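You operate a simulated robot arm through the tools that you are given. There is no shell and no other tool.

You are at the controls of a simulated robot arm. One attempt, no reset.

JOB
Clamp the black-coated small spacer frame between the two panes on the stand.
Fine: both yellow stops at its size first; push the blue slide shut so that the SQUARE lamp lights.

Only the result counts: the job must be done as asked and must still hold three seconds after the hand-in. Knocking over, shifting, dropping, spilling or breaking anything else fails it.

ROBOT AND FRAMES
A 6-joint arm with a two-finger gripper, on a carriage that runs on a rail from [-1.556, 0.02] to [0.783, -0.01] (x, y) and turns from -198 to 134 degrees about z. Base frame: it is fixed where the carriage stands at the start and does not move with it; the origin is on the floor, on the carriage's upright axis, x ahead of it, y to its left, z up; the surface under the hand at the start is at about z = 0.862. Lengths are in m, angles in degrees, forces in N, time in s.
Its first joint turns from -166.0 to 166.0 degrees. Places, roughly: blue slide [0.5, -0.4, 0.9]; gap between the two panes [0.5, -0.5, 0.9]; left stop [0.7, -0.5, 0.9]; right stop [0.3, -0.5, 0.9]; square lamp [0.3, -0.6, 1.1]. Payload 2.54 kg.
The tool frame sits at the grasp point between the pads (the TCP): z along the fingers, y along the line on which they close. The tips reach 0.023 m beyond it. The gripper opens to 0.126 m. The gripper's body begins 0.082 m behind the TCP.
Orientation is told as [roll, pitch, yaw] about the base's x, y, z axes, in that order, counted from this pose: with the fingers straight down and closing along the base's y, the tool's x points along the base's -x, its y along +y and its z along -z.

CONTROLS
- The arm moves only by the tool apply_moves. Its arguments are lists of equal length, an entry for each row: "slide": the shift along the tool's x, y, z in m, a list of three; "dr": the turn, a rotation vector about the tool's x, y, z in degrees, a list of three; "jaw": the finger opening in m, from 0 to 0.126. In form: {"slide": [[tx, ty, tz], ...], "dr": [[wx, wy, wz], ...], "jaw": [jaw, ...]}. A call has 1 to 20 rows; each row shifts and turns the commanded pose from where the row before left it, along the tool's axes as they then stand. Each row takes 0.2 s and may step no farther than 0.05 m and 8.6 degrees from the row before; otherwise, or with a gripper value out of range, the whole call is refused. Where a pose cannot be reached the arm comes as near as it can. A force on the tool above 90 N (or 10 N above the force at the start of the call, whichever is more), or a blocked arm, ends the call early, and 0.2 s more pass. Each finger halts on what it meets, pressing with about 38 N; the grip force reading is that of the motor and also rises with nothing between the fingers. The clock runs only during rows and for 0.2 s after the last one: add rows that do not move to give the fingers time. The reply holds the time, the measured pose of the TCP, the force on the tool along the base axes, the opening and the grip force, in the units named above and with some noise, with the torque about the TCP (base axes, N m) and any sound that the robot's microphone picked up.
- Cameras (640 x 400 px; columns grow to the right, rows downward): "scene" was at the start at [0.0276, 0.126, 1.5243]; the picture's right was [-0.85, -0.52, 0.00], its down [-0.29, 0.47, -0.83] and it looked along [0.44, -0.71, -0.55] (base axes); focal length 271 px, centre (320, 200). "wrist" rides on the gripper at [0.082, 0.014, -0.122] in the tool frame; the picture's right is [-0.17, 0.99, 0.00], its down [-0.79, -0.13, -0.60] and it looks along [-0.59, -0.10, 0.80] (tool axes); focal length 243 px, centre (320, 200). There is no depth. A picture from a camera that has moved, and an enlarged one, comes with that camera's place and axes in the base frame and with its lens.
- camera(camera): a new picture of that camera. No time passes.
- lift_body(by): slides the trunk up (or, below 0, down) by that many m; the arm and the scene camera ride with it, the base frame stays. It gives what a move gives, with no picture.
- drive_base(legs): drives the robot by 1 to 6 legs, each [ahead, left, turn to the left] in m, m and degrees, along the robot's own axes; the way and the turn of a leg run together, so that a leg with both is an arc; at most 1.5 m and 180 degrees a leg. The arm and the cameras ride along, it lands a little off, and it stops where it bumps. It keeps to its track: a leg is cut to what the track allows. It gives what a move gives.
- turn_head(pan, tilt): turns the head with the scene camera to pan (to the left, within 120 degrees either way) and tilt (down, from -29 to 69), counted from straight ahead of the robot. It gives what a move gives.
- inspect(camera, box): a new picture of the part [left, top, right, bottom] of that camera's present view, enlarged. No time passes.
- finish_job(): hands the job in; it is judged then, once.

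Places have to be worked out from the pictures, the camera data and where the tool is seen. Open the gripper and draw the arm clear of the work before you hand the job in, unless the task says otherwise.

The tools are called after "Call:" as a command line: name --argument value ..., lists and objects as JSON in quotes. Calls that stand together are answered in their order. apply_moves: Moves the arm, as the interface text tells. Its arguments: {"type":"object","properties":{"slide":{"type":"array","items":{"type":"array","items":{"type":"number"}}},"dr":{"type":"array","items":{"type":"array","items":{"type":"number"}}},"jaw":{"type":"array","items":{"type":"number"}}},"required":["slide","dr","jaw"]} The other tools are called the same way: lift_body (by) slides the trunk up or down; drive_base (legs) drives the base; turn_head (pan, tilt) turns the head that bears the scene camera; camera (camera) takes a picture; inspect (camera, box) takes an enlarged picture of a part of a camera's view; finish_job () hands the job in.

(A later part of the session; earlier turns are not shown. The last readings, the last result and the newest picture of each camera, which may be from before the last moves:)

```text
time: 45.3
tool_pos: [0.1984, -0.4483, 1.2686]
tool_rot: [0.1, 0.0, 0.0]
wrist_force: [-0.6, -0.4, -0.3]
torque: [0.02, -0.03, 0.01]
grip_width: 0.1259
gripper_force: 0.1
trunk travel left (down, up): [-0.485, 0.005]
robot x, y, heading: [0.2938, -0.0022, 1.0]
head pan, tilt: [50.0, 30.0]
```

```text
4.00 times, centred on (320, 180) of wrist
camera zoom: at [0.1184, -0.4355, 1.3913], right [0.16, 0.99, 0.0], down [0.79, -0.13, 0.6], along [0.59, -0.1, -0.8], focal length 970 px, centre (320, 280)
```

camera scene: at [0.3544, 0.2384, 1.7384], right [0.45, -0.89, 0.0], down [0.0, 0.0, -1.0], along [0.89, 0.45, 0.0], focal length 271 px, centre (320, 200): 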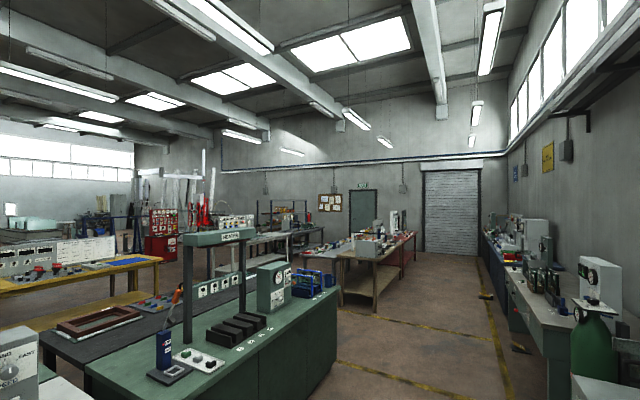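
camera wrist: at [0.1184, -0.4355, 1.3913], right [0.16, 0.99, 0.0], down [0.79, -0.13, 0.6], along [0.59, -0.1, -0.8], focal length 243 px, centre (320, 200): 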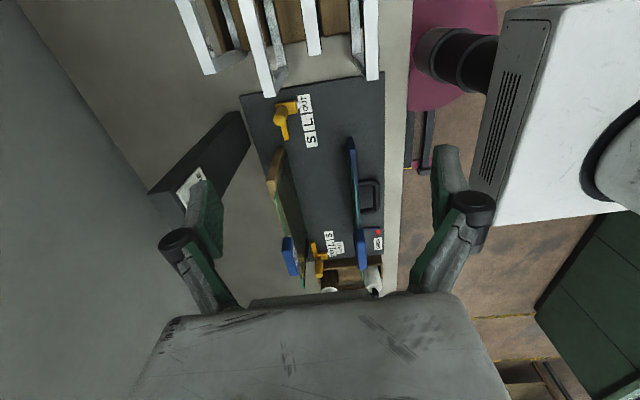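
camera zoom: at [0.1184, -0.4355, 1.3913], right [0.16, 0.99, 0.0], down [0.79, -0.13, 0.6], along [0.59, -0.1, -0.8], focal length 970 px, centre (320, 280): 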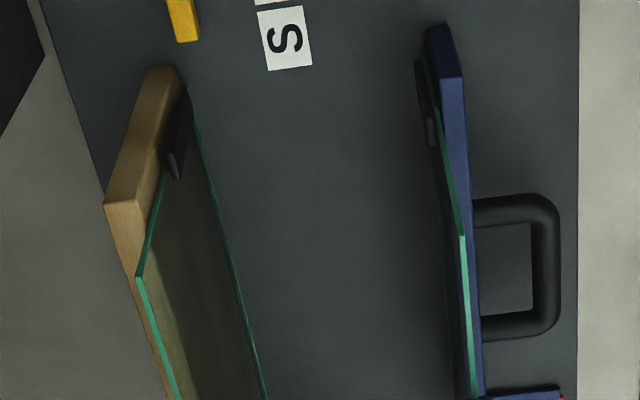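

I have measured: right stop knob ≈ [0.253,−0.536], top z 0.951; left knob ≈ [0.718,−0.538]; back pane 23 at y≈−0.555, front pane 27 at y≈−0.416. Let me zoom on the lamp post, to know the clearance there.

Call:
inspect --camera "wrist" --box '[130, 90, 290, 210]'

Call:
inspect --camera "wrist" --box '[270, 80, 310, 110]'

```text
3.33 times, centred on (210, 150) of wrist
camera zoom: at [0.1184, -0.4355, 1.3913], right [0.16, 0.99, 0.0], down [0.79, -0.13, 0.6], along [0.59, -0.1, -0.8], focal length 809 px, centre (687, 367)
```

zoom: 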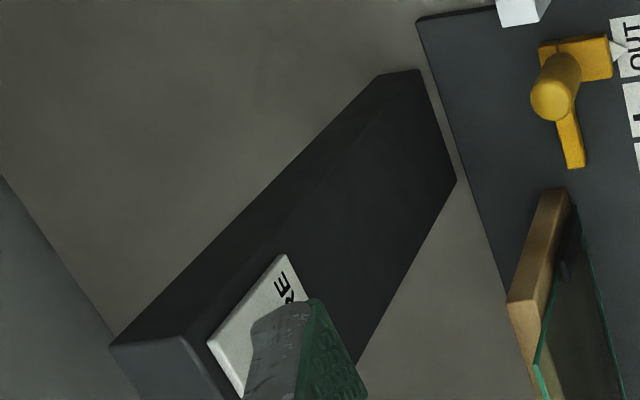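

```text
13.33 times, centred on (290, 95) of wrist
camera zoom: at [0.1184, -0.4355, 1.3913], right [0.16, 0.99, 0.0], down [0.79, -0.13, 0.6], along [0.59, -0.1, -0.8], focal length 3235 px, centre (720, 1600)
```

zoom: 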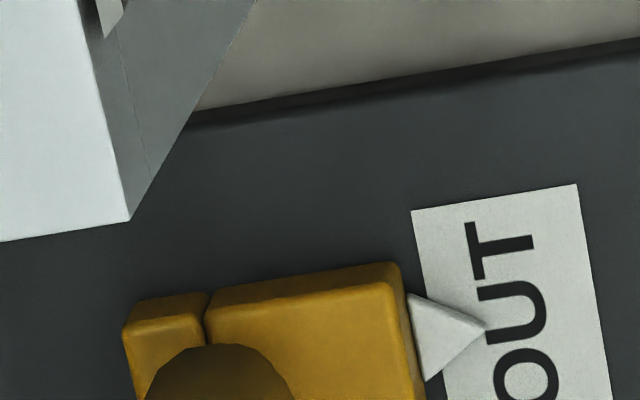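

The lamp post front is at y≈−0.634, top z≈1.16. I now yaw the tool to −60° (keeps the wrist camera clear of frames and panes) and come above the right stop's knob with a smaller jaw.

Call:
apply_moves --slide '[[0, 0, 0], [0, 0, 0], [0, 0, 0], [0, 0, 0], [0, 0, 0], [0, 0, 0], [0, 0, 0], [0, 0, 0], [-0.0259, 0.0008, 0.03], [-0.0259, 0.0008, 0.03], [-0.0259, 0.0008, 0.03], [-0.0259, 0.0008, 0.03], [0, 0, 0]]' --dr '[[0, 0, 7.5], [0, 0, 7.5], [0, 0, 7.5], [0, 0, 7.5], [0, 0, 7.5], [0, 0, 7.5], [0, 0, 7.5], [0, 0, 7.5], [0, 0, 0], [0, 0, 0], [0, 0, 0], [0, 0, 0], [0, 0, 0]]' --jaw '[0.05, 0.05, 0.05, 0.05, 0.05, 0.05, 0.05, 0.05, 0.05, 0.05, 0.05, 0.05, 0.05]'

Call:
camera --camera "wrist"

```text
time: 48.1
tool_pos: [0.2531, -0.5403, 1.1474]
tool_rot: [0.0, 0.0, -60.0]
wrist_force: [-0.8, -0.2, -0.7]
torque: [0.0, 0.02, -0.01]
grip_width: 0.0499
gripper_force: 0.1
trunk travel left (down, up): [-0.485, 0.005]
robot x, y, heading: [0.2996, -0.0014, 0.4]
head pan, tilt: [50.0, 30.0]
```

```text
taken
camera wrist: at [0.2241, -0.4614, 1.2708], right [0.94, 0.35, 0.0], down [0.28, -0.75, 0.6], along [0.21, -0.56, -0.8], focal length 243 px, centre (320, 200)
```

wrist: 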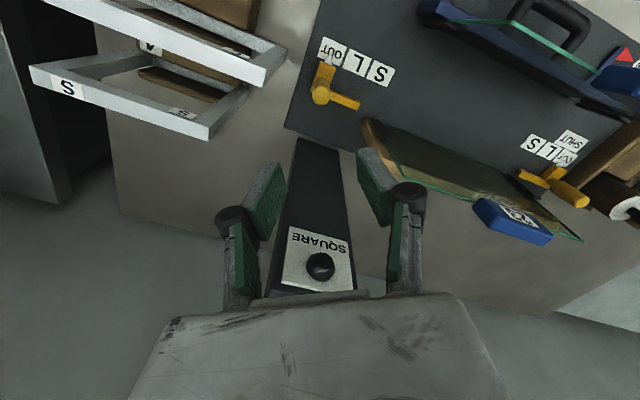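

Call:
inspect --camera "wrist" --box '[280, 30, 400, 120]'

```text
4.44 times, centred on (340, 75) of wrist
camera zoom: at [0.2241, -0.4614, 1.2708], right [0.94, 0.35, 0.0], down [0.28, -0.75, 0.6], along [0.21, -0.56, -0.8], focal length 1078 px, centre (231, 756)
```

zoom: 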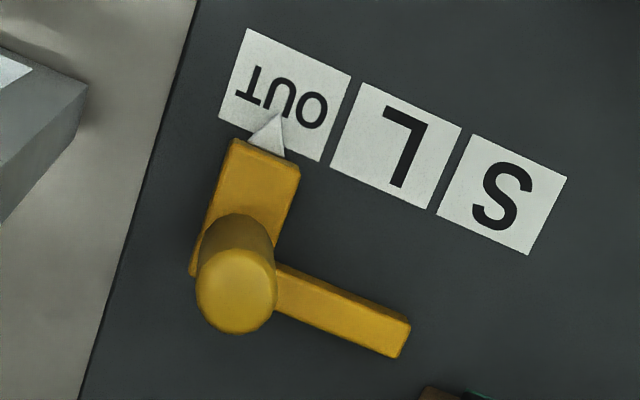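

The knob is at [0.253,−0.533], Ø≈22 mm; S mark is at x≈0.334 (0.081 further in). I lower the open fingers around the knob.

Call:
apply_moves --slide '[[0.0063, 0.0037, 0.03], [0, 0, 0.04], [0, 0, 0.04], [0, 0, 0.04], [0, 0, 0.03], [0, 0, 0.025], [0, 0, 0]]' --dr '[[0, 0, 0], [0, 0, 0], [0, 0, 0], [0, 0, 0], [0, 0, 0], [0, 0, 0], [0, 0, 0]]' --jaw '[0.05, 0.05, 0.05, 0.05, 0.05, 0.05, 0.05]'

Call:
camera --camera "wrist"

```text
time: 49.7
tool_pos: [0.2535, -0.5322, 0.9451]
tool_rot: [-0.1, 0.0, -60.0]
wrist_force: [0.6, 0.1, -0.4]
torque: [0.03, -0.03, 0.0]
grip_width: 0.0504
gripper_force: 0.0
trunk travel left (down, up): [-0.485, 0.005]
robot x, y, heading: [0.2961, -0.0022, 0.5]
head pan, tilt: [50.0, 30.0]
```

```text
taken
camera wrist: at [0.2257, -0.4542, 1.0672], right [0.94, 0.35, 0.0], down [0.28, -0.75, 0.6], along [0.21, -0.56, -0.8], focal length 243 px, centre (320, 200)
```

wrist: 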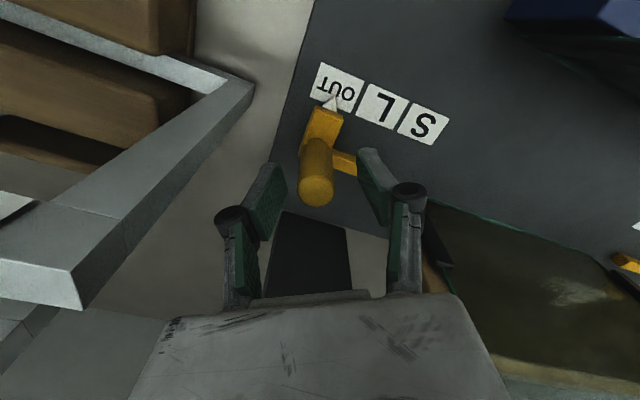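

The knob is centered between the fingers. Closing the gripper on it.

Call:
apply_moves --slide '[[0, 0, 0], [0, 0, 0], [0, 0, 0], [0, 0, 0]]' --dr '[[0, 0, 0], [0, 0, 0], [0, 0, 0], [0, 0, 0]]' --jaw '[0.018, 0.018, 0.018, 0.018]'

```text
time: 50.7
tool_pos: [0.2544, -0.5313, 0.945]
tool_rot: [0.0, 0.1, -60.1]
wrist_force: [-2.3, -4.5, 1.4]
torque: [-0.25, 0.0, -0.33]
grip_width: 0.0235
gripper_force: 45.0
trunk travel left (down, up): [-0.485, 0.005]
robot x, y, heading: [0.2923, -0.0005, 1.1]
head pan, tilt: [50.0, 30.0]
```

Gripped at 23.5 mm. I drag the stop inward by 0.04 first and check the force.

Call:
apply_moves --slide '[[-0.005, 0.00866, 0], [-0.005, 0.00866, 0], [-0.005, 0.00866, 0], [-0.005, 0.00866, 0], [0, 0, 0]]' --dr '[[0, 0, 0], [0, 0, 0], [0, 0, 0], [0, 0, 0], [0, 0, 0]]' --jaw '[0.018, 0.018, 0.018, 0.018, 0.018]'

Call:
camera --camera "wrist"

```text
time: 51.9
tool_pos: [0.2937, -0.5319, 0.9435]
tool_rot: [0.1, 0.0, -60.0]
wrist_force: [-1.9, -24.9, 20.1]
torque: [-0.67, 0.03, -0.27]
grip_width: 0.0239
gripper_force: 44.7
trunk travel left (down, up): [-0.485, 0.005]
robot x, y, heading: [0.2966, -0.0051, 1.0]
head pan, tilt: [50.0, 30.0]
```

```text
taken
camera wrist: at [0.2657, -0.4538, 1.066], right [0.94, 0.35, 0.0], down [0.28, -0.75, 0.6], along [0.21, -0.56, -0.8], focal length 243 px, centre (320, 200)
```

wrist: 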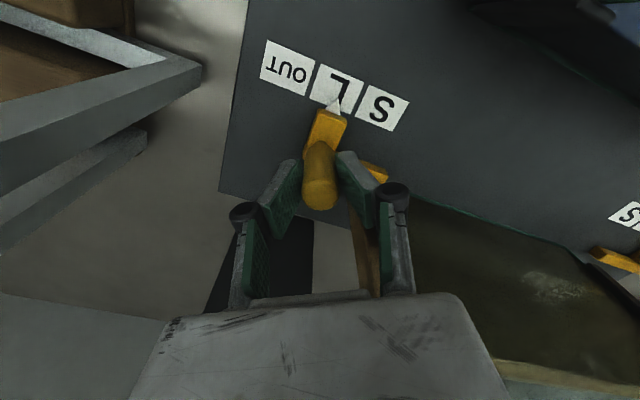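

The stop follows and its pointer is now at L. Some side load (−25 N in y), so I relieve 1.5 mm in y and 1 mm in z, then continue to S.

Call:
apply_moves --slide '[[-0.0013, -0.00075, -0.001], [-0.005, 0.00866, 0], [-0.005, 0.00866, 0], [-0.005, 0.00866, 0], [-0.005, 0.00866, 0], [0, 0, 0]]' --dr '[[0, 0, 0], [0, 0, 0], [0, 0, 0], [0, 0, 0], [0, 0, 0], [0, 0, 0]]' --jaw '[0.018, 0.018, 0.018, 0.018, 0.018, 0.018]'

Call:
camera --camera "wrist"

Call:
inspect --camera "wrist" --box '[230, 50, 400, 220]'

```text
time: 53.3
tool_pos: [0.3311, -0.5322, 0.9427]
tool_rot: [-0.1, 0.0, -60.1]
wrist_force: [-29.5, -28.9, 29.0]
torque: [-0.73, 0.64, -0.4]
grip_width: 0.0238
gripper_force: 45.4
trunk travel left (down, up): [-0.485, 0.005]
robot x, y, heading: [0.2944, -0.0044, 0.5]
head pan, tilt: [50.0, 30.0]
```

```text
taken
camera wrist: at [0.3031, -0.4537, 1.0654], right [0.94, 0.35, 0.0], down [0.28, -0.75, 0.6], along [0.21, -0.56, -0.8], focal length 243 px, centre (320, 200)
```

wrist: 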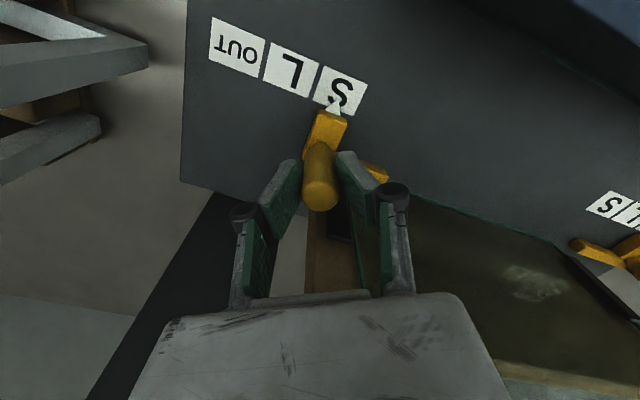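

```text
2.35 times, centred on (315, 135) of wrist
camera zoom: at [0.3031, -0.4537, 1.0654], right [0.94, 0.35, 0.0], down [0.28, -0.75, 0.6], along [0.21, -0.56, -0.8], focal length 571 px, centre (332, 353)
```

zoom: 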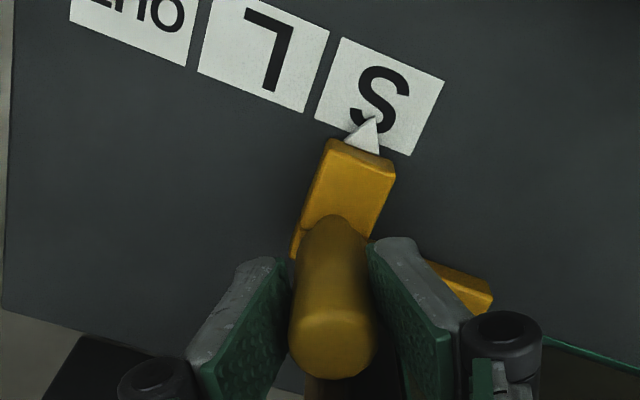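

The pointer is centered on S (x≈0.334). I relax the side load slightly and open the gripper, then check the pointer stays.

Call:
apply_moves --slide '[[-0.0009, -0.003, -0.001], [0, 0, 0], [0, 0, 0], [0, 0, 0], [0, 0, 0]]' --dr '[[0, 0, 0], [0, 0, 0], [0, 0, 0], [0, 0, 0], [0, 0, 0]]' --jaw '[0.018, 0.03, 0.04, 0.045, 0.045]'

Call:
inspect --camera "wrist" --box '[230, 50, 400, 220]'

```text
time: 54.5
tool_pos: [0.3329, -0.5323, 0.9438]
tool_rot: [0.0, 0.1, -60.0]
wrist_force: [0.0, 0.0, -0.9]
torque: [0.02, 0.01, -0.03]
grip_width: 0.0449
gripper_force: 0.1
trunk travel left (down, up): [-0.485, 0.005]
robot x, y, heading: [0.2924, -0.0033, 0.8]
head pan, tilt: [50.0, 30.0]
```

```text
2.35 times, centred on (315, 135) of wrist
camera zoom: at [0.304, -0.4556, 1.0669], right [0.94, 0.35, 0.0], down [0.28, -0.75, 0.6], along [0.21, -0.56, -0.8], focal length 571 px, centre (332, 353)
```

zoom: 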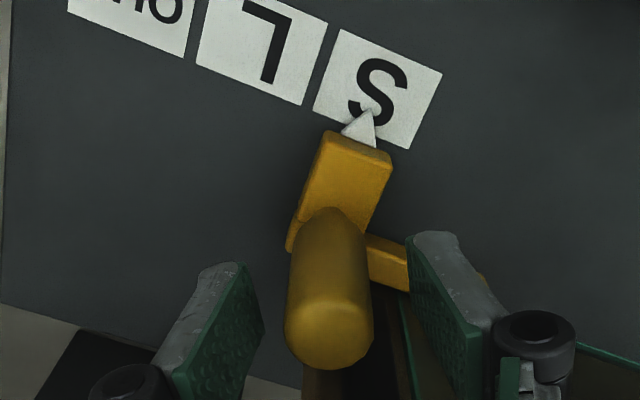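

The right stop stays at S. Now I rise and travel over to the left stop, turning to yaw −120° so the camera stays clear of the panes.

Call:
apply_moves --slide '[[0, 0, -0.038], [0, 0, -0.038], [0, 0, -0.04], [0, 0, -0.04], [0, 0, -0.04], [0, 0, -0.04], [-0.0214, 0.0371, 0], [-0.0214, 0.0371, 0], [-0.0214, 0.0371, 0], [-0.0214, 0.0371, 0], [-0.0214, 0.0371, 0], [-0.0214, 0.0371, 0], [-0.0214, 0.0371, 0], [-0.0214, 0.0371, 0], [-0.0214, 0.0371, 0]]' --dr '[[0, 0, 0], [0, 0, 0], [0, 0, 0], [0, 0, 0], [0, 0, 0], [0, 0, 0], [0, 0, 0], [0, 0, 0], [0, 0, 0], [0, 0, 0], [0, 0, 0], [0, 0, 0], [0, 0, 0], [0, 0, 0], [0, 0, 0]]' --jaw '[0.045, 0.045, 0.045, 0.045, 0.045, 0.045, 0.045, 0.045, 0.045, 0.045, 0.045, 0.045, 0.045, 0.045, 0.045]'

Call:
apply_moves --slide '[[0, 0, 0], [0, 0, 0], [0, 0, 0], [0, 0, 0], [0, 0, 0], [0, 0, 0], [0, 0, 0], [0, 0, 0], [0, 0, 0]]' --dr '[[0, 0, 7.5], [0, 0, 7.5], [0, 0, 7.5], [0, 0, 7.5], [0, 0, 7.5], [0, 0, 7.5], [0, 0, 7.5], [0, 0, 7.5], [0, 0, 0]]' --jaw '[0.045, 0.045, 0.045, 0.045, 0.045, 0.045, 0.045, 0.045, 0.045]'

Call:
camera --camera "wrist"

```text
time: 57.7
tool_pos: [0.7159, -0.5334, 1.1815]
tool_rot: [0.0, 0.1, -60.0]
wrist_force: [0.1, -0.2, 0.1]
torque: [0.02, 0.02, 0.0]
grip_width: 0.0451
gripper_force: 0.0
trunk travel left (down, up): [-0.485, 0.005]
robot x, y, heading: [0.2921, -0.0067, 0.6]
head pan, tilt: [50.0, 30.0]
```

```text
time: 59.7
tool_pos: [0.719, -0.5331, 1.1818]
tool_rot: [0.0, 0.0, -120.1]
wrist_force: [1.1, -0.7, 0.0]
torque: [0.0, 0.02, -0.03]
grip_width: 0.0454
gripper_force: 0.0
trunk travel left (down, up): [-0.485, 0.005]
robot x, y, heading: [0.2964, -0.0045, 0.7]
head pan, tilt: [50.0, 30.0]
```

```text
taken
camera wrist: at [0.7719, -0.4698, 1.3039], right [0.77, -0.64, 0.0], down [-0.51, -0.62, 0.6], along [-0.38, -0.46, -0.8], focal length 243 px, centre (320, 200)
```

wrist: 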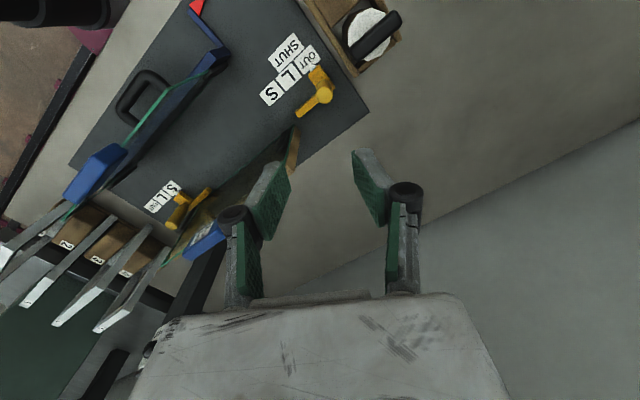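

Call:
inspect --camera "wrist" --box '[240, 0, 420, 130]'

Call:
inspect --camera "wrist" --box '[130, 130, 310, 260]'

```text
3.08 times, centred on (330, 65) of wrist
camera zoom: at [0.7719, -0.4698, 1.3039], right [0.77, -0.64, 0.0], down [-0.51, -0.62, 0.6], along [-0.38, -0.46, -0.8], focal length 746 px, centre (289, 615)
```

zoom: 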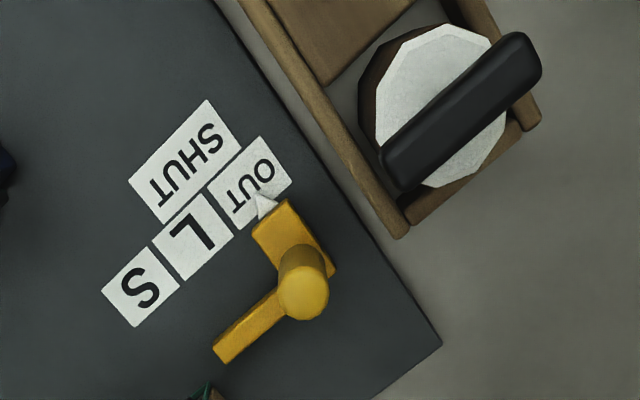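

```text
3.08 times, centred on (220, 195) of wrist
camera zoom: at [0.7719, -0.4698, 1.3039], right [0.77, -0.64, 0.0], down [-0.51, -0.62, 0.6], along [-0.38, -0.46, -0.8], focal length 746 px, centre (628, 215)
```

zoom: 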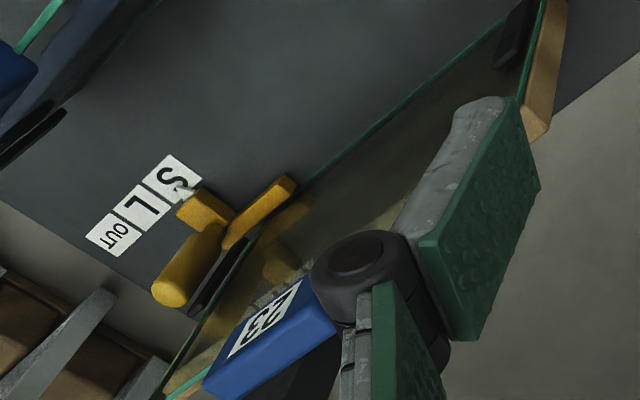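

Call:
inspect --camera "wrist" --box '[170, 165, 240, 215]'

Call:
inspect --camera "wrist" --box '[285, 60, 345, 125]'

```text
8.00 times, centred on (205, 190) of wrist
camera zoom: at [0.7719, -0.4698, 1.3039], right [0.77, -0.64, 0.0], down [-0.51, -0.62, 0.6], along [-0.38, -0.46, -0.8], focal length 1941 px, centre (1240, 280)
```

zoom: 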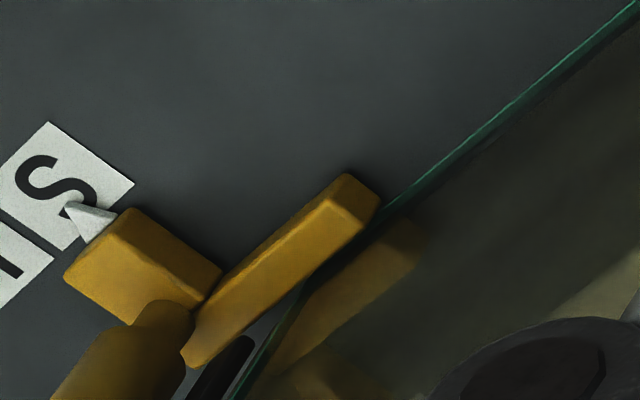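

```text
6.15 times, centred on (315, 92) of wrist
camera zoom: at [0.7719, -0.4698, 1.3039], right [0.77, -0.64, 0.0], down [-0.51, -0.62, 0.6], along [-0.38, -0.46, -0.8], focal length 1493 px, centre (351, 862)
```

zoom: 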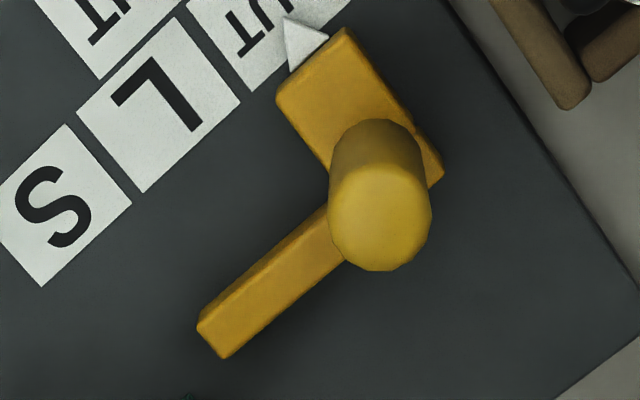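

Left knob is at about [0.7225,−0.534]; the pump bottle handle is clear of the path. Descending around the left knob.

Call:
apply_moves --slide '[[0.0005, 0.0037, 0.04], [0, 0, 0.04], [0, 0, 0.04], [0, 0, 0.04], [0, 0, 0.04], [0, 0, 0.02], [0, 0, 0]]' --dr '[[0, 0, 0], [0, 0, 0], [0, 0, 0], [0, 0, 0], [0, 0, 0], [0, 0, 0], [0, 0, 0]]' --jaw '[0.045, 0.045, 0.045, 0.045, 0.045, 0.045, 0.045]'

Call:
camera --camera "wrist"

```text
time: 61.3
tool_pos: [0.7217, -0.5328, 0.9646]
tool_rot: [0.0, 0.0, -120.0]
wrist_force: [0.5, -0.2, 0.1]
torque: [0.01, 0.01, 0.06]
grip_width: 0.0446
gripper_force: 0.0
trunk travel left (down, up): [-0.485, 0.005]
robot x, y, heading: [0.2957, -0.0058, 0.6]
head pan, tilt: [50.0, 30.0]
```

```text
taken
camera wrist: at [0.7749, -0.4698, 1.0876], right [0.77, -0.64, 0.0], down [-0.51, -0.62, 0.6], along [-0.38, -0.46, -0.8], focal length 243 px, centre (320, 200)
```

wrist: 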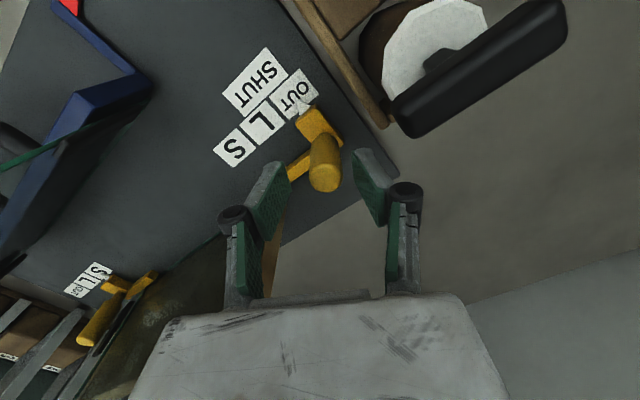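

Nearly centred; I shift 3 mm along the closing direction, go down 2 cm and close on the knob.

Call:
apply_moves --slide '[[0, 0.003, 0.01], [0, 0, 0.01], [0, 0, 0], [0, 0, 0], [0, 0, 0], [0, 0, 0]]' --dr '[[0, 0, 0], [0, 0, 0], [0, 0, 0], [0, 0, 0], [0, 0, 0], [0, 0, 0]]' --jaw '[0.045, 0.045, 0.018, 0.018, 0.018, 0.018]'

```text
time: 62.7
tool_pos: [0.7251, -0.5352, 0.9438]
tool_rot: [0.0, 0.1, -120.0]
wrist_force: [-16.7, 13.4, -8.1]
torque: [0.35, 0.32, 0.23]
grip_width: 0.0237
gripper_force: 45.0
trunk travel left (down, up): [-0.485, 0.005]
robot x, y, heading: [0.2918, -0.0022, 0.8]
head pan, tilt: [50.0, 30.0]
```

Gripped. Dragging the left stop inward (−x) by about 0.08 toward S.

Call:
apply_moves --slide '[[-0.005, -0.00866, 0], [-0.005, -0.00866, 0], [-0.005, -0.00866, 0], [-0.005, -0.00866, 0], [-0.005, -0.00866, 0], [-0.005, -0.00866, 0], [-0.005, -0.00866, 0], [-0.005, -0.00866, 0], [-0.0004, -0.001, 0], [0, 0, 0]]' --dr '[[0, 0, 0], [0, 0, 0], [0, 0, 0], [0, 0, 0], [0, 0, 0], [0, 0, 0], [0, 0, 0], [0, 0, 0], [0, 0, 0], [0, 0, 0]]' --jaw '[0.018, 0.018, 0.018, 0.018, 0.018, 0.018, 0.018, 0.018, 0.018, 0.018]'

Call:
inspect --camera "wrist" --box '[230, 50, 400, 220]'

```text
time: 64.6
tool_pos: [0.6602, -0.5346, 0.9419]
tool_rot: [0.5, 0.1, -118.8]
wrist_force: [22.9, -3.6, 13.5]
torque: [1.3, 1.81, 1.13]
grip_width: 0.0234
gripper_force: 44.7
trunk travel left (down, up): [-0.485, 0.005]
robot x, y, heading: [0.295, -0.0036, 1.0]
head pan, tilt: [50.0, 30.0]
stopped in row 9: the force on the tool passed its limit at 101 N (the readings are from after the stop); the commanded pose is now the measured one
```

```text
2.35 times, centred on (315, 135) of wrist
camera zoom: at [0.7114, -0.4699, 1.0642], right [0.78, -0.62, 0.01], down [-0.5, -0.63, 0.59], along [-0.37, -0.47, -0.8], focal length 571 px, centre (332, 353)
```

zoom: 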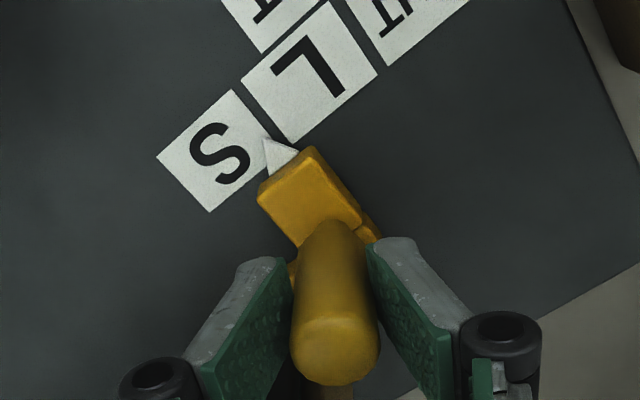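

The drag stopped at 101 N with the pointer between L and S. I'll look at the whole view to see what is hindering before trying again.

Call:
camera --camera "wrist"

Call:
turn_head --pan -20 --tilt 45

Call:
camera --camera "scene"

```text
taken
camera wrist: at [0.7114, -0.4699, 1.0642], right [0.78, -0.62, 0.01], down [-0.5, -0.63, 0.59], along [-0.37, -0.47, -0.8], focal length 243 px, centre (320, 200)
```

wrist: 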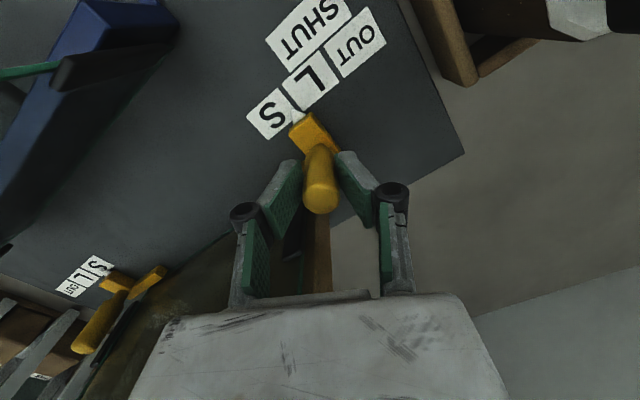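

```text
time: 66.0
tool_pos: [0.6587, -0.5348, 0.9415]
tool_rot: [0.3, 0.1, -119.1]
wrist_force: [47.2, 1.7, 16.5]
torque: [2.5, 4.36, 1.92]
grip_width: 0.0235
gripper_force: 44.8
trunk travel left (down, up): [-0.485, 0.005]
robot x, y, heading: [0.2997, -0.005, 1.1]
head pan, tilt: [-20.0, 45.0]
```

```text
taken
camera scene: at [0.3552, 0.172, 1.6671], right [-0.33, -0.95, 0.0], down [-0.67, 0.23, -0.71], along [0.67, -0.23, -0.71], focal length 271 px, centre (320, 200)
```

scene: 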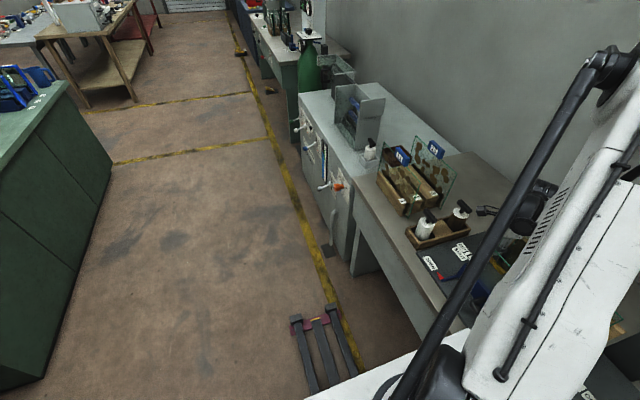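

Call:
inspect --camera "wrist" --box '[215, 130, 425, 310]'

Call:
inspect --camera "scene" --box '[440, 180, 640, 320]'

```text
2.22 times, centred on (320, 220) of wrist
camera zoom: at [0.7108, -0.4702, 1.064], right [0.78, -0.62, 0.0], down [-0.5, -0.62, 0.6], along [-0.37, -0.47, -0.8], focal length 539 px, centre (320, 156)
```

zoom: 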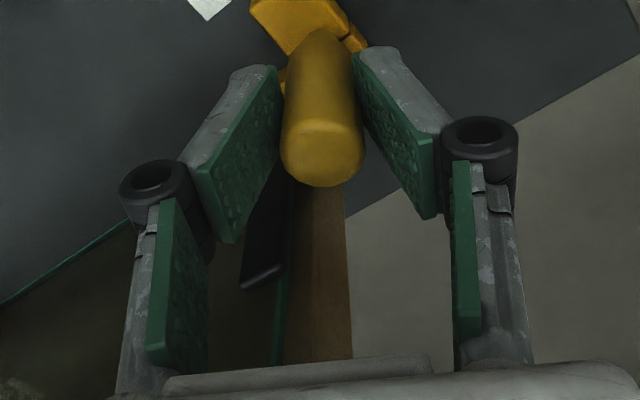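

```text
2.86 times, centred on (540, 250) of scene
camera zoom: at [0.3552, 0.172, 1.6671], right [-0.33, -0.95, 0.0], down [-0.67, 0.23, -0.71], along [0.67, -0.23, -0.71], focal length 775 px, centre (-309, 57)
```

zoom: 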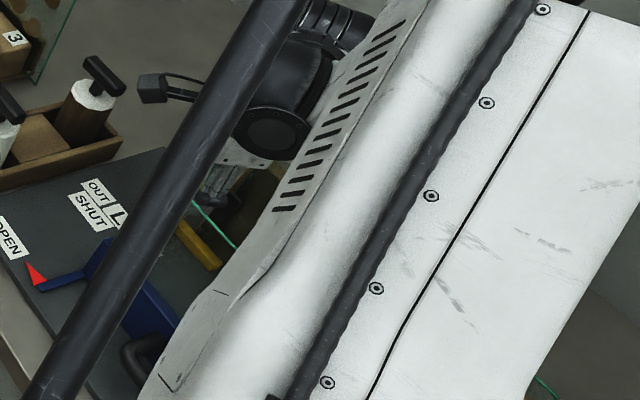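

Torque analysis says something about 0.1 m above the TCP on the gripper's back side presses against pane 23's left edge (≈[0.631,−0.555]). I back off a few mm (+x, +y) at once to unload the pane and check forces.

Call:
apply_moves --slide '[[0.003, 0.002, 0], [0.003, 0.002, 0], [0, 0, 0]]' --dr '[[0, 0, 0], [0, 0, 0], [0, 0, 0]]' --jaw '[0.018, 0.018, 0.018]'

```text
time: 66.8
tool_pos: [0.6586, -0.535, 0.9421]
tool_rot: [0.4, 0.0, -119.5]
wrist_force: [7.5, -23.6, 8.0]
torque: [0.88, 0.85, 0.72]
grip_width: 0.0233
gripper_force: 45.4
trunk travel left (down, up): [-0.485, 0.005]
robot x, y, heading: [0.299, -0.0043, 0.8]
head pan, tilt: [-20.0, 45.0]
```

Unloaded. Now open the gripper and look at the pane and stop.

Call:
apply_moves --slide '[[0.001, 0.0005, 0], [0, 0, 0], [0, 0, 0], [0, 0, 0]]' --dr '[[0, 0, 0], [0, 0, 0], [0, 0, 0], [0, 0, 0]]' --jaw '[0.025, 0.04, 0.05, 0.05]'

Call:
inspect --camera "wrist" --box '[215, 60, 425, 310]'

```text
time: 67.8
tool_pos: [0.6635, -0.5312, 0.9413]
tool_rot: [0.4, 0.1, -119.2]
wrist_force: [-0.4, 0.1, -0.3]
torque: [-0.04, 0.0, 0.04]
grip_width: 0.0503
gripper_force: 0.0
trunk travel left (down, up): [-0.485, 0.005]
robot x, y, heading: [0.299, -0.0037, 0.8]
head pan, tilt: [-20.0, 45.0]
```

```text
1.60 times, centred on (320, 185) of wrist
camera zoom: at [0.7152, -0.4664, 1.0647], right [0.78, -0.63, 0.01], down [-0.51, -0.62, 0.6], along [-0.37, -0.47, -0.8], focal length 388 px, centre (320, 224)
```

zoom: 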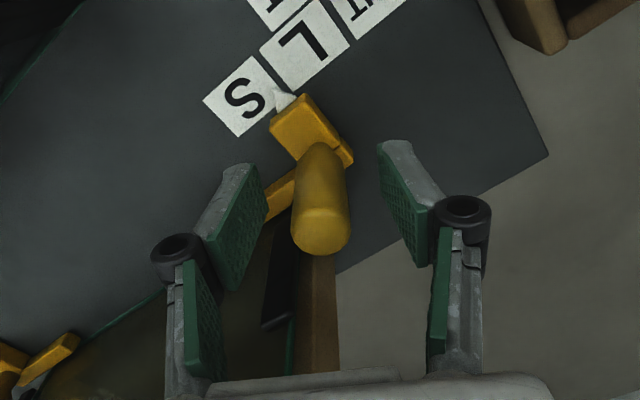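

Nothing is loaded now, and the stop stays between L and S. I'll raise, turn to yaw −90°, close the fingers and push the knob from its outer side, staying higher and further from pane 23.

Call:
apply_moves --slide '[[0, 0, -0.04], [0, 0, -0.04], [0.0265, 0.0271, 0], [0, 0, 0], [0, 0, 0], [0, 0, 0], [0, 0, 0], [0, 0, 0], [0, 0, 0]]' --dr '[[0, 0, 0], [0, 0, 0], [0, 0, 0], [0, 0, -7.3], [0, 0, -7.3], [0, 0, -7.3], [0, 0, -7.3], [0, 0, 0], [0, 0, 0]]' --jaw '[0.05, 0.05, 0.05, 0.03, 0.01, 0, 0, 0, 0]'

Call:
camera --camera "wrist"

```text
time: 69.8
tool_pos: [0.6971, -0.5223, 1.0222]
tool_rot: [0.3, -0.1, -89.9]
wrist_force: [-0.7, -0.5, 0.7]
torque: [-0.01, -0.02, -0.01]
grip_width: 0.0
gripper_force: 28.4
trunk travel left (down, up): [-0.485, 0.005]
robot x, y, heading: [0.2959, -0.0042, 0.8]
head pan, tilt: [-20.0, 45.0]
```

```text
taken
camera wrist: at [0.7121, -0.44, 1.1448], right [0.99, -0.17, 0.01], down [-0.14, -0.79, 0.6], along [-0.09, -0.59, -0.8], focal length 243 px, centre (320, 200)
```

wrist: 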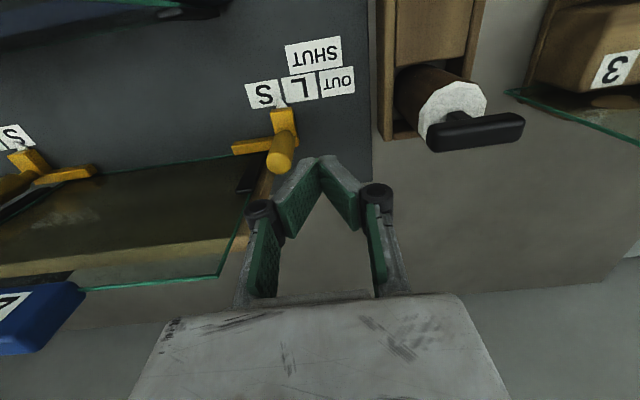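

Pane 23 looks undisturbed. I lower the closed fingers beside the knob and begin pushing in −x.

Call:
apply_moves --slide '[[0, 0, 0.034], [0, 0, 0.034], [0, -0.006, 0], [0, -0.005, 0], [0, -0.004, 0], [0, 0, 0]]' --dr '[[0, 0, 0], [0, 0, 0], [0, 0, 0], [0, 0, 0], [0, 0, 0], [0, 0, 0]]' --jaw '[0, 0, 0, 0, 0, 0]'

Call:
camera --camera "wrist"

```text
time: 71.2
tool_pos: [0.6857, -0.5236, 0.9534]
tool_rot: [0.4, -0.1, -90.0]
wrist_force: [0.3, -0.3, -0.6]
torque: [-0.03, -0.01, -0.01]
grip_width: 0.0001
gripper_force: 28.2
trunk travel left (down, up): [-0.485, 0.005]
robot x, y, heading: [0.294, -0.004, 1.0]
head pan, tilt: [-20.0, 45.0]
```

```text
taken
camera wrist: at [0.6999, -0.4406, 1.0761], right [0.99, -0.17, 0.01], down [-0.14, -0.79, 0.6], along [-0.09, -0.59, -0.8], focal length 243 px, centre (320, 200)
```

wrist: 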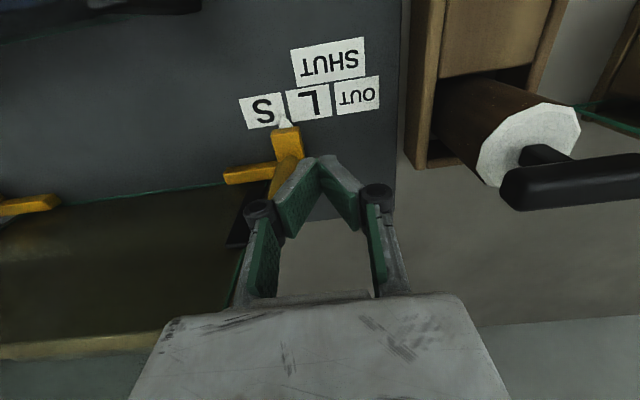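

No contact yet; continue pushing in small steps.

Call:
apply_moves --slide '[[0, -0.004, 0], [0, -0.004, 0], [0, -0.004, 0], [0, 0, 0]]' --dr '[[0, 0, 0], [0, 0, 0], [0, 0, 0], [0, 0, 0]]' --jaw '[0, 0, 0, 0]'

Call:
inspect --camera "wrist" --box '[200, 30, 400, 230]'

```text
time: 72.2
tool_pos: [0.6705, -0.5225, 0.9539]
tool_rot: [0.4, -0.1, -90.0]
wrist_force: [-0.7, -0.3, 0.3]
torque: [-0.01, 0.03, -0.01]
grip_width: 0.0
gripper_force: 27.8
trunk travel left (down, up): [-0.485, 0.005]
robot x, y, heading: [0.2948, -0.0031, 0.9]
head pan, tilt: [-20.0, 45.0]
```

```text
2.00 times, centred on (300, 130) of wrist
camera zoom: at [0.6852, -0.441, 1.0763], right [0.99, -0.17, 0.01], down [-0.14, -0.79, 0.6], along [-0.09, -0.59, -0.8], focal length 485 px, centre (360, 340)
```

zoom: 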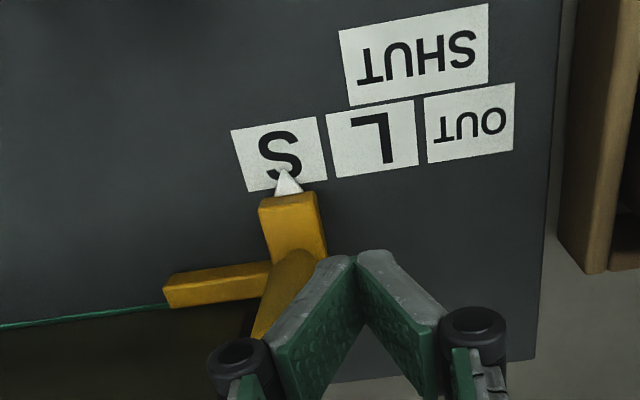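

The pointer of the left stop is now centred on S and the force is zero. I retreat in +x, rise, and check both stops from above.

Call:
apply_moves --slide '[[0, 0.01, 0], [0, 0.01, -0.02], [0, 0, -0.04], [0, 0, -0.04], [0, 0, -0.04], [0, 0, -0.04], [0, 0, -0.04], [0, 0, 0]]' --dr '[[0, 0, 0], [0, 0, 0], [0, 0, 0], [0, 0, 0], [0, 0, 0], [0, 0, 0], [0, 0, 0], [0, 0, 0]]' --jaw '[0, 0, 0, 0, 0, 0, 0, 0]'

Call:
camera --camera "wrist"

Call:
inspect --camera "wrist" --box '[0, 60, 380, 260]'

```text
time: 74.0
tool_pos: [0.688, -0.5203, 1.1728]
tool_rot: [0.5, -0.1, -90.1]
wrist_force: [-0.5, 0.9, -0.2]
torque: [0.01, -0.03, 0.01]
grip_width: 0.0
gripper_force: 27.9
trunk travel left (down, up): [-0.485, 0.005]
robot x, y, heading: [0.2974, -0.001, 1.2]
head pan, tilt: [-20.0, 45.0]
```

```text
taken
camera wrist: at [0.7017, -0.4378, 1.2961], right [0.99, -0.17, 0.01], down [-0.14, -0.79, 0.6], along [-0.09, -0.59, -0.8], focal length 243 px, centre (320, 200)
```

wrist: 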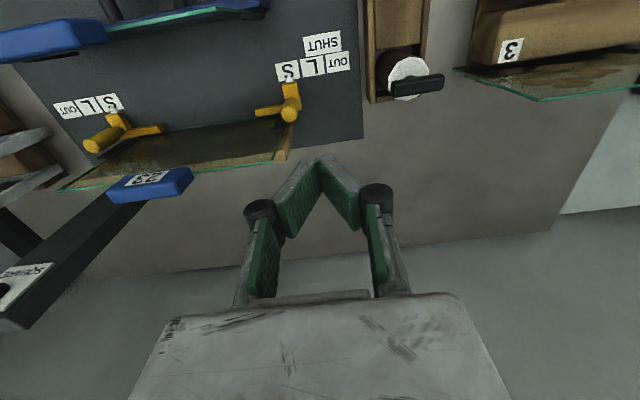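

```text
1.68 times, centred on (190, 160) of wrist
camera zoom: at [0.7017, -0.4378, 1.2961], right [0.99, -0.17, 0.01], down [-0.14, -0.79, 0.6], along [-0.09, -0.59, -0.8], focal length 409 px, centre (539, 267)
```

zoom: 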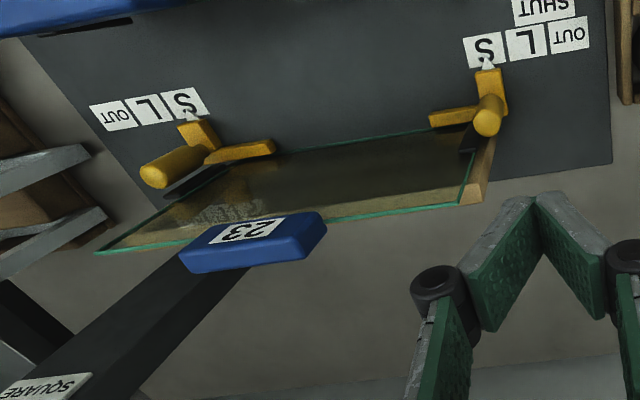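

Both stops read S. I move the wrist camera over the stand's centre to measure the gap between stop tips and the panes precisely.

Call:
apply_moves --slide '[[0.01, -0.0355, -0.0145], [0.01, -0.0355, -0.0145], [0.01, -0.0355, -0.0145], [0.01, -0.0355, -0.0145], [0.01, -0.0355, -0.0145], [0.01, -0.0355, -0.0145], [0, 0, 0]]' --dr '[[0, 0, 0], [0, 0, 0], [0, 0, 0], [0, 0, 0], [0, 0, 0], [0, 0, 0], [0, 0, 0]]' --jaw '[0.0, 0.0, 0.0, 0.0, 0.0, 0.0, 0.0]'

Call:
camera --camera "wrist"

Call:
inspect --camera "wrist" --box '[200, 0, 450, 156]'

```text
time: 75.6
tool_pos: [0.4774, -0.4612, 1.2583]
tool_rot: [0.4, 0.0, -90.0]
wrist_force: [0.2, 0.2, -0.1]
torque: [0.01, 0.0, -0.05]
grip_width: 0.0
gripper_force: 28.1
trunk travel left (down, up): [-0.485, 0.005]
robot x, y, heading: [0.2955, -0.0061, 1.4]
head pan, tilt: [-20.0, 45.0]
```

```text
taken
camera wrist: at [0.4911, -0.3787, 1.38], right [0.99, -0.17, 0.01], down [-0.14, -0.79, 0.6], along [-0.09, -0.59, -0.8], focal length 243 px, centre (320, 200)
```

wrist: 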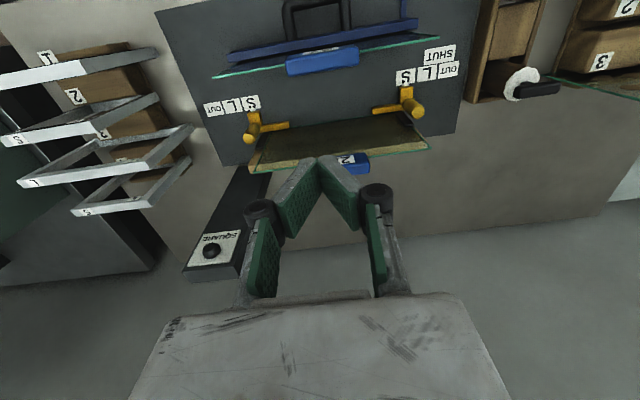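

```text
2.56 times, centred on (325, 78) of wrist
camera zoom: at [0.4911, -0.3787, 1.38], right [0.99, -0.17, 0.01], down [-0.14, -0.79, 0.6], along [-0.09, -0.59, -0.8], focal length 621 px, centre (307, 512)
```

zoom: 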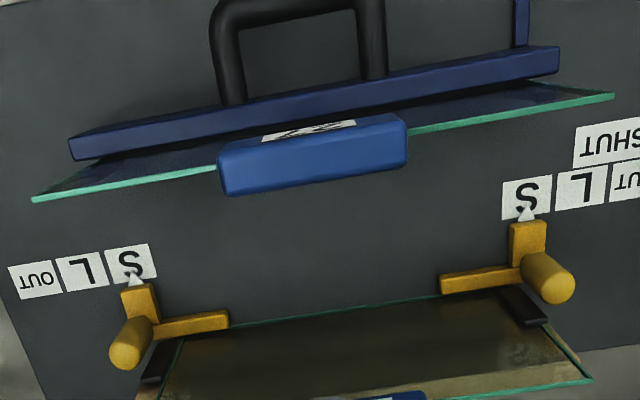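

Measured: stop tips at x≈0.404 and 0.577 (gap centre ≈0.4905), pane 23 front y≈−0.5535 (left edge x 0.63, top z 1.054), pane 27 y≈−0.416, tags span x 0.45–0.53. Now I go back over the rack, head turned away, and measure the S2 frame precisely.

Call:
turn_head --pan 60 --tilt 30

Call:
apply_moves --slide '[[0, -0.0441, 0], [0, -0.0441, 0], [0, -0.0441, 0], [0, -0.0441, 0], [0, -0.0441, 0], [0, -0.0441, 0], [0, -0.0441, 0], [0, -0.0441, 0], [0.02, -0.0441, 0], [0, 0, 0]]' --dr '[[0, 0, 0], [0, 0, 0], [0, 0, 0], [0, 0, 0], [0, 0, 0], [0, 0, 0], [0, 0, 0], [0, 0, 0], [0, 0, 0], [0, 0, 0]]' --jaw '[0.05, 0.05, 0.05, 0.05, 0.05, 0.05, 0.05, 0.05, 0.05, 0.05]'

Call:
camera --camera "wrist"

Call:
inspect --camera "wrist" --box '[220, 40, 440, 180]'

```text
time: 77.1
tool_pos: [0.4779, -0.461, 1.2569]
tool_rot: [0.4, -0.1, -90.0]
wrist_force: [-0.1, -0.8, 0.1]
torque: [0.01, -0.02, -0.02]
grip_width: 0.0
gripper_force: 28.7
trunk travel left (down, up): [-0.485, 0.005]
robot x, y, heading: [0.2958, -0.0022, 0.9]
head pan, tilt: [60.0, 30.0]
```

```text
time: 79.3
tool_pos: [0.0794, -0.4416, 1.2583]
tool_rot: [0.3, -0.1, -90.0]
wrist_force: [0.3, 0.6, 0.6]
torque: [-0.02, -0.04, -0.01]
grip_width: 0.05
gripper_force: 0.0
trunk travel left (down, up): [-0.485, 0.005]
robot x, y, heading: [0.2928, -0.0046, 1.3]
head pan, tilt: [60.0, 30.0]
```

```text
taken
camera wrist: at [0.093, -0.3596, 1.3809], right [0.99, -0.17, 0.01], down [-0.14, -0.79, 0.6], along [-0.09, -0.59, -0.8], focal length 243 px, centre (320, 200)
```

wrist: 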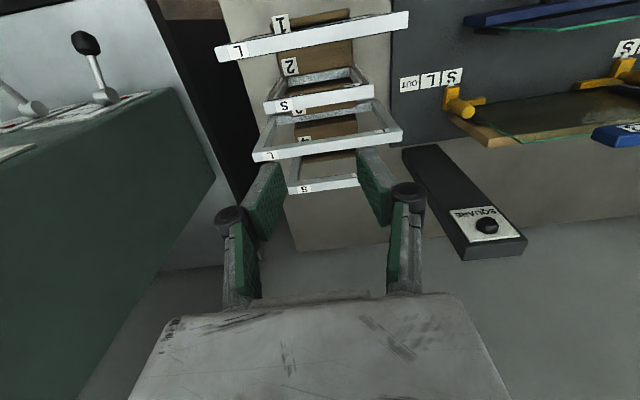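

```text
2.86 times, centred on (330, 110) of wrist
camera zoom: at [0.093, -0.3596, 1.3809], right [0.99, -0.17, 0.01], down [-0.14, -0.79, 0.6], along [-0.09, -0.59, -0.8], focal length 693 px, centre (291, 457)
```

zoom: 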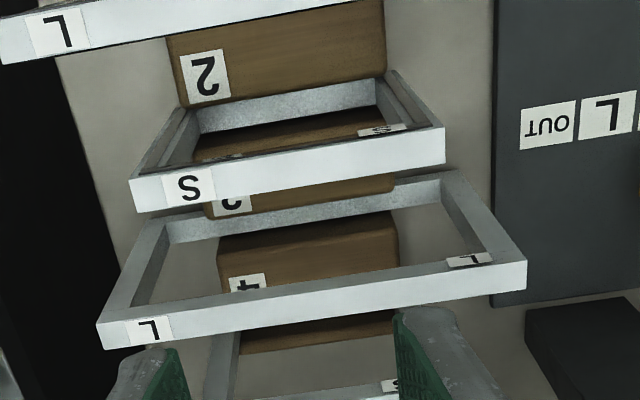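

Frame S2: x 0.004–0.156 (centre 0.080), y centre −0.4467, top z 1.034, bar ≈13.5 mm high, 15 mm thick; frame height ≈0.14. Since the tags sit at the panes' centre, I'll grip the top bar off-centre at x≈0.141 with yaw −180°. Rotating and moving above that spot.

Call:
apply_moves --slide '[[0, 0.02, 0], [0, 0.02, 0], [0, 0.02, 0], [0, 0, 0], [0, 0, 0], [0, 0, 0], [0, 0, 0], [0, 0, 0], [0, 0, 0], [0, 0, 0], [0, 0, 0], [0, 0, 0], [0, 0, 0], [0, 0, 0], [0, 0, 0]]' --dr '[[0, 0, 0], [0, 0, 0], [0, 0, 0], [0, 0, 8.18], [0, 0, 8.18], [0, 0, 8.18], [0, 0, 8.18], [0, 0, 8.18], [0, 0, 8.18], [0, 0, 8.18], [0, 0, 8.18], [0, 0, 8.18], [0, 0, 8.18], [0, 0, 8.2], [0, 0, 0]]' --jaw '[0.05, 0.05, 0.05, 0.05, 0.05, 0.05, 0.05, 0.05, 0.05, 0.05, 0.05, 0.05, 0.05, 0.05, 0.05]'

Call:
camera --camera "wrist"

```text
time: 82.5
tool_pos: [0.1405, -0.4415, 1.2568]
tool_rot: [0.1, 0.3, 179.9]
wrist_force: [-0.5, 0.5, 0.4]
torque: [-0.01, 0.03, -0.01]
grip_width: 0.0499
gripper_force: 0.0
trunk travel left (down, up): [-0.485, 0.005]
robot x, y, heading: [0.2947, -0.0049, 1.1]
head pan, tilt: [60.0, 30.0]
```

```text
taken
camera wrist: at [0.2227, -0.4551, 1.3804], right [-0.17, -0.99, 0.0], down [-0.79, 0.14, 0.59], along [-0.58, 0.1, -0.81], focal length 243 px, centre (320, 200)
```

wrist: 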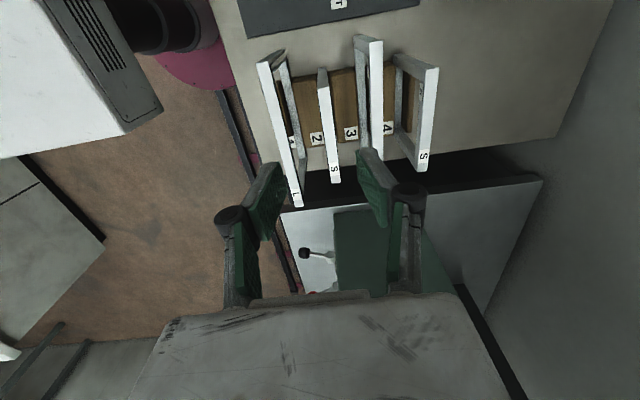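

Call:
inspect --camera "wrist" --box '[250, 30, 450, 200]'

```text
2.35 times, centred on (350, 115) of wrist
camera zoom: at [0.2227, -0.4551, 1.3804], right [-0.17, -0.99, 0.0], down [-0.79, 0.14, 0.59], along [-0.58, 0.1, -0.81], focal length 571 px, centre (249, 400)
```

zoom: 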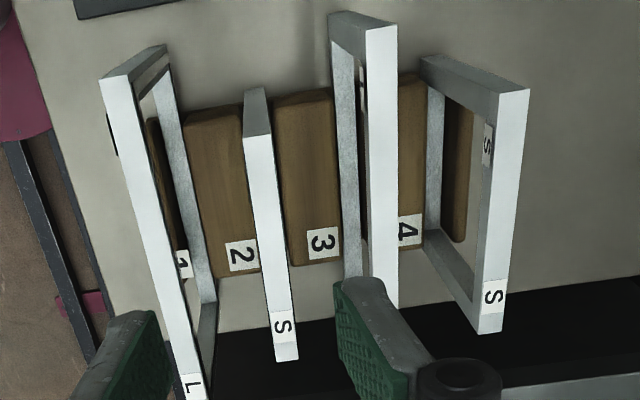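

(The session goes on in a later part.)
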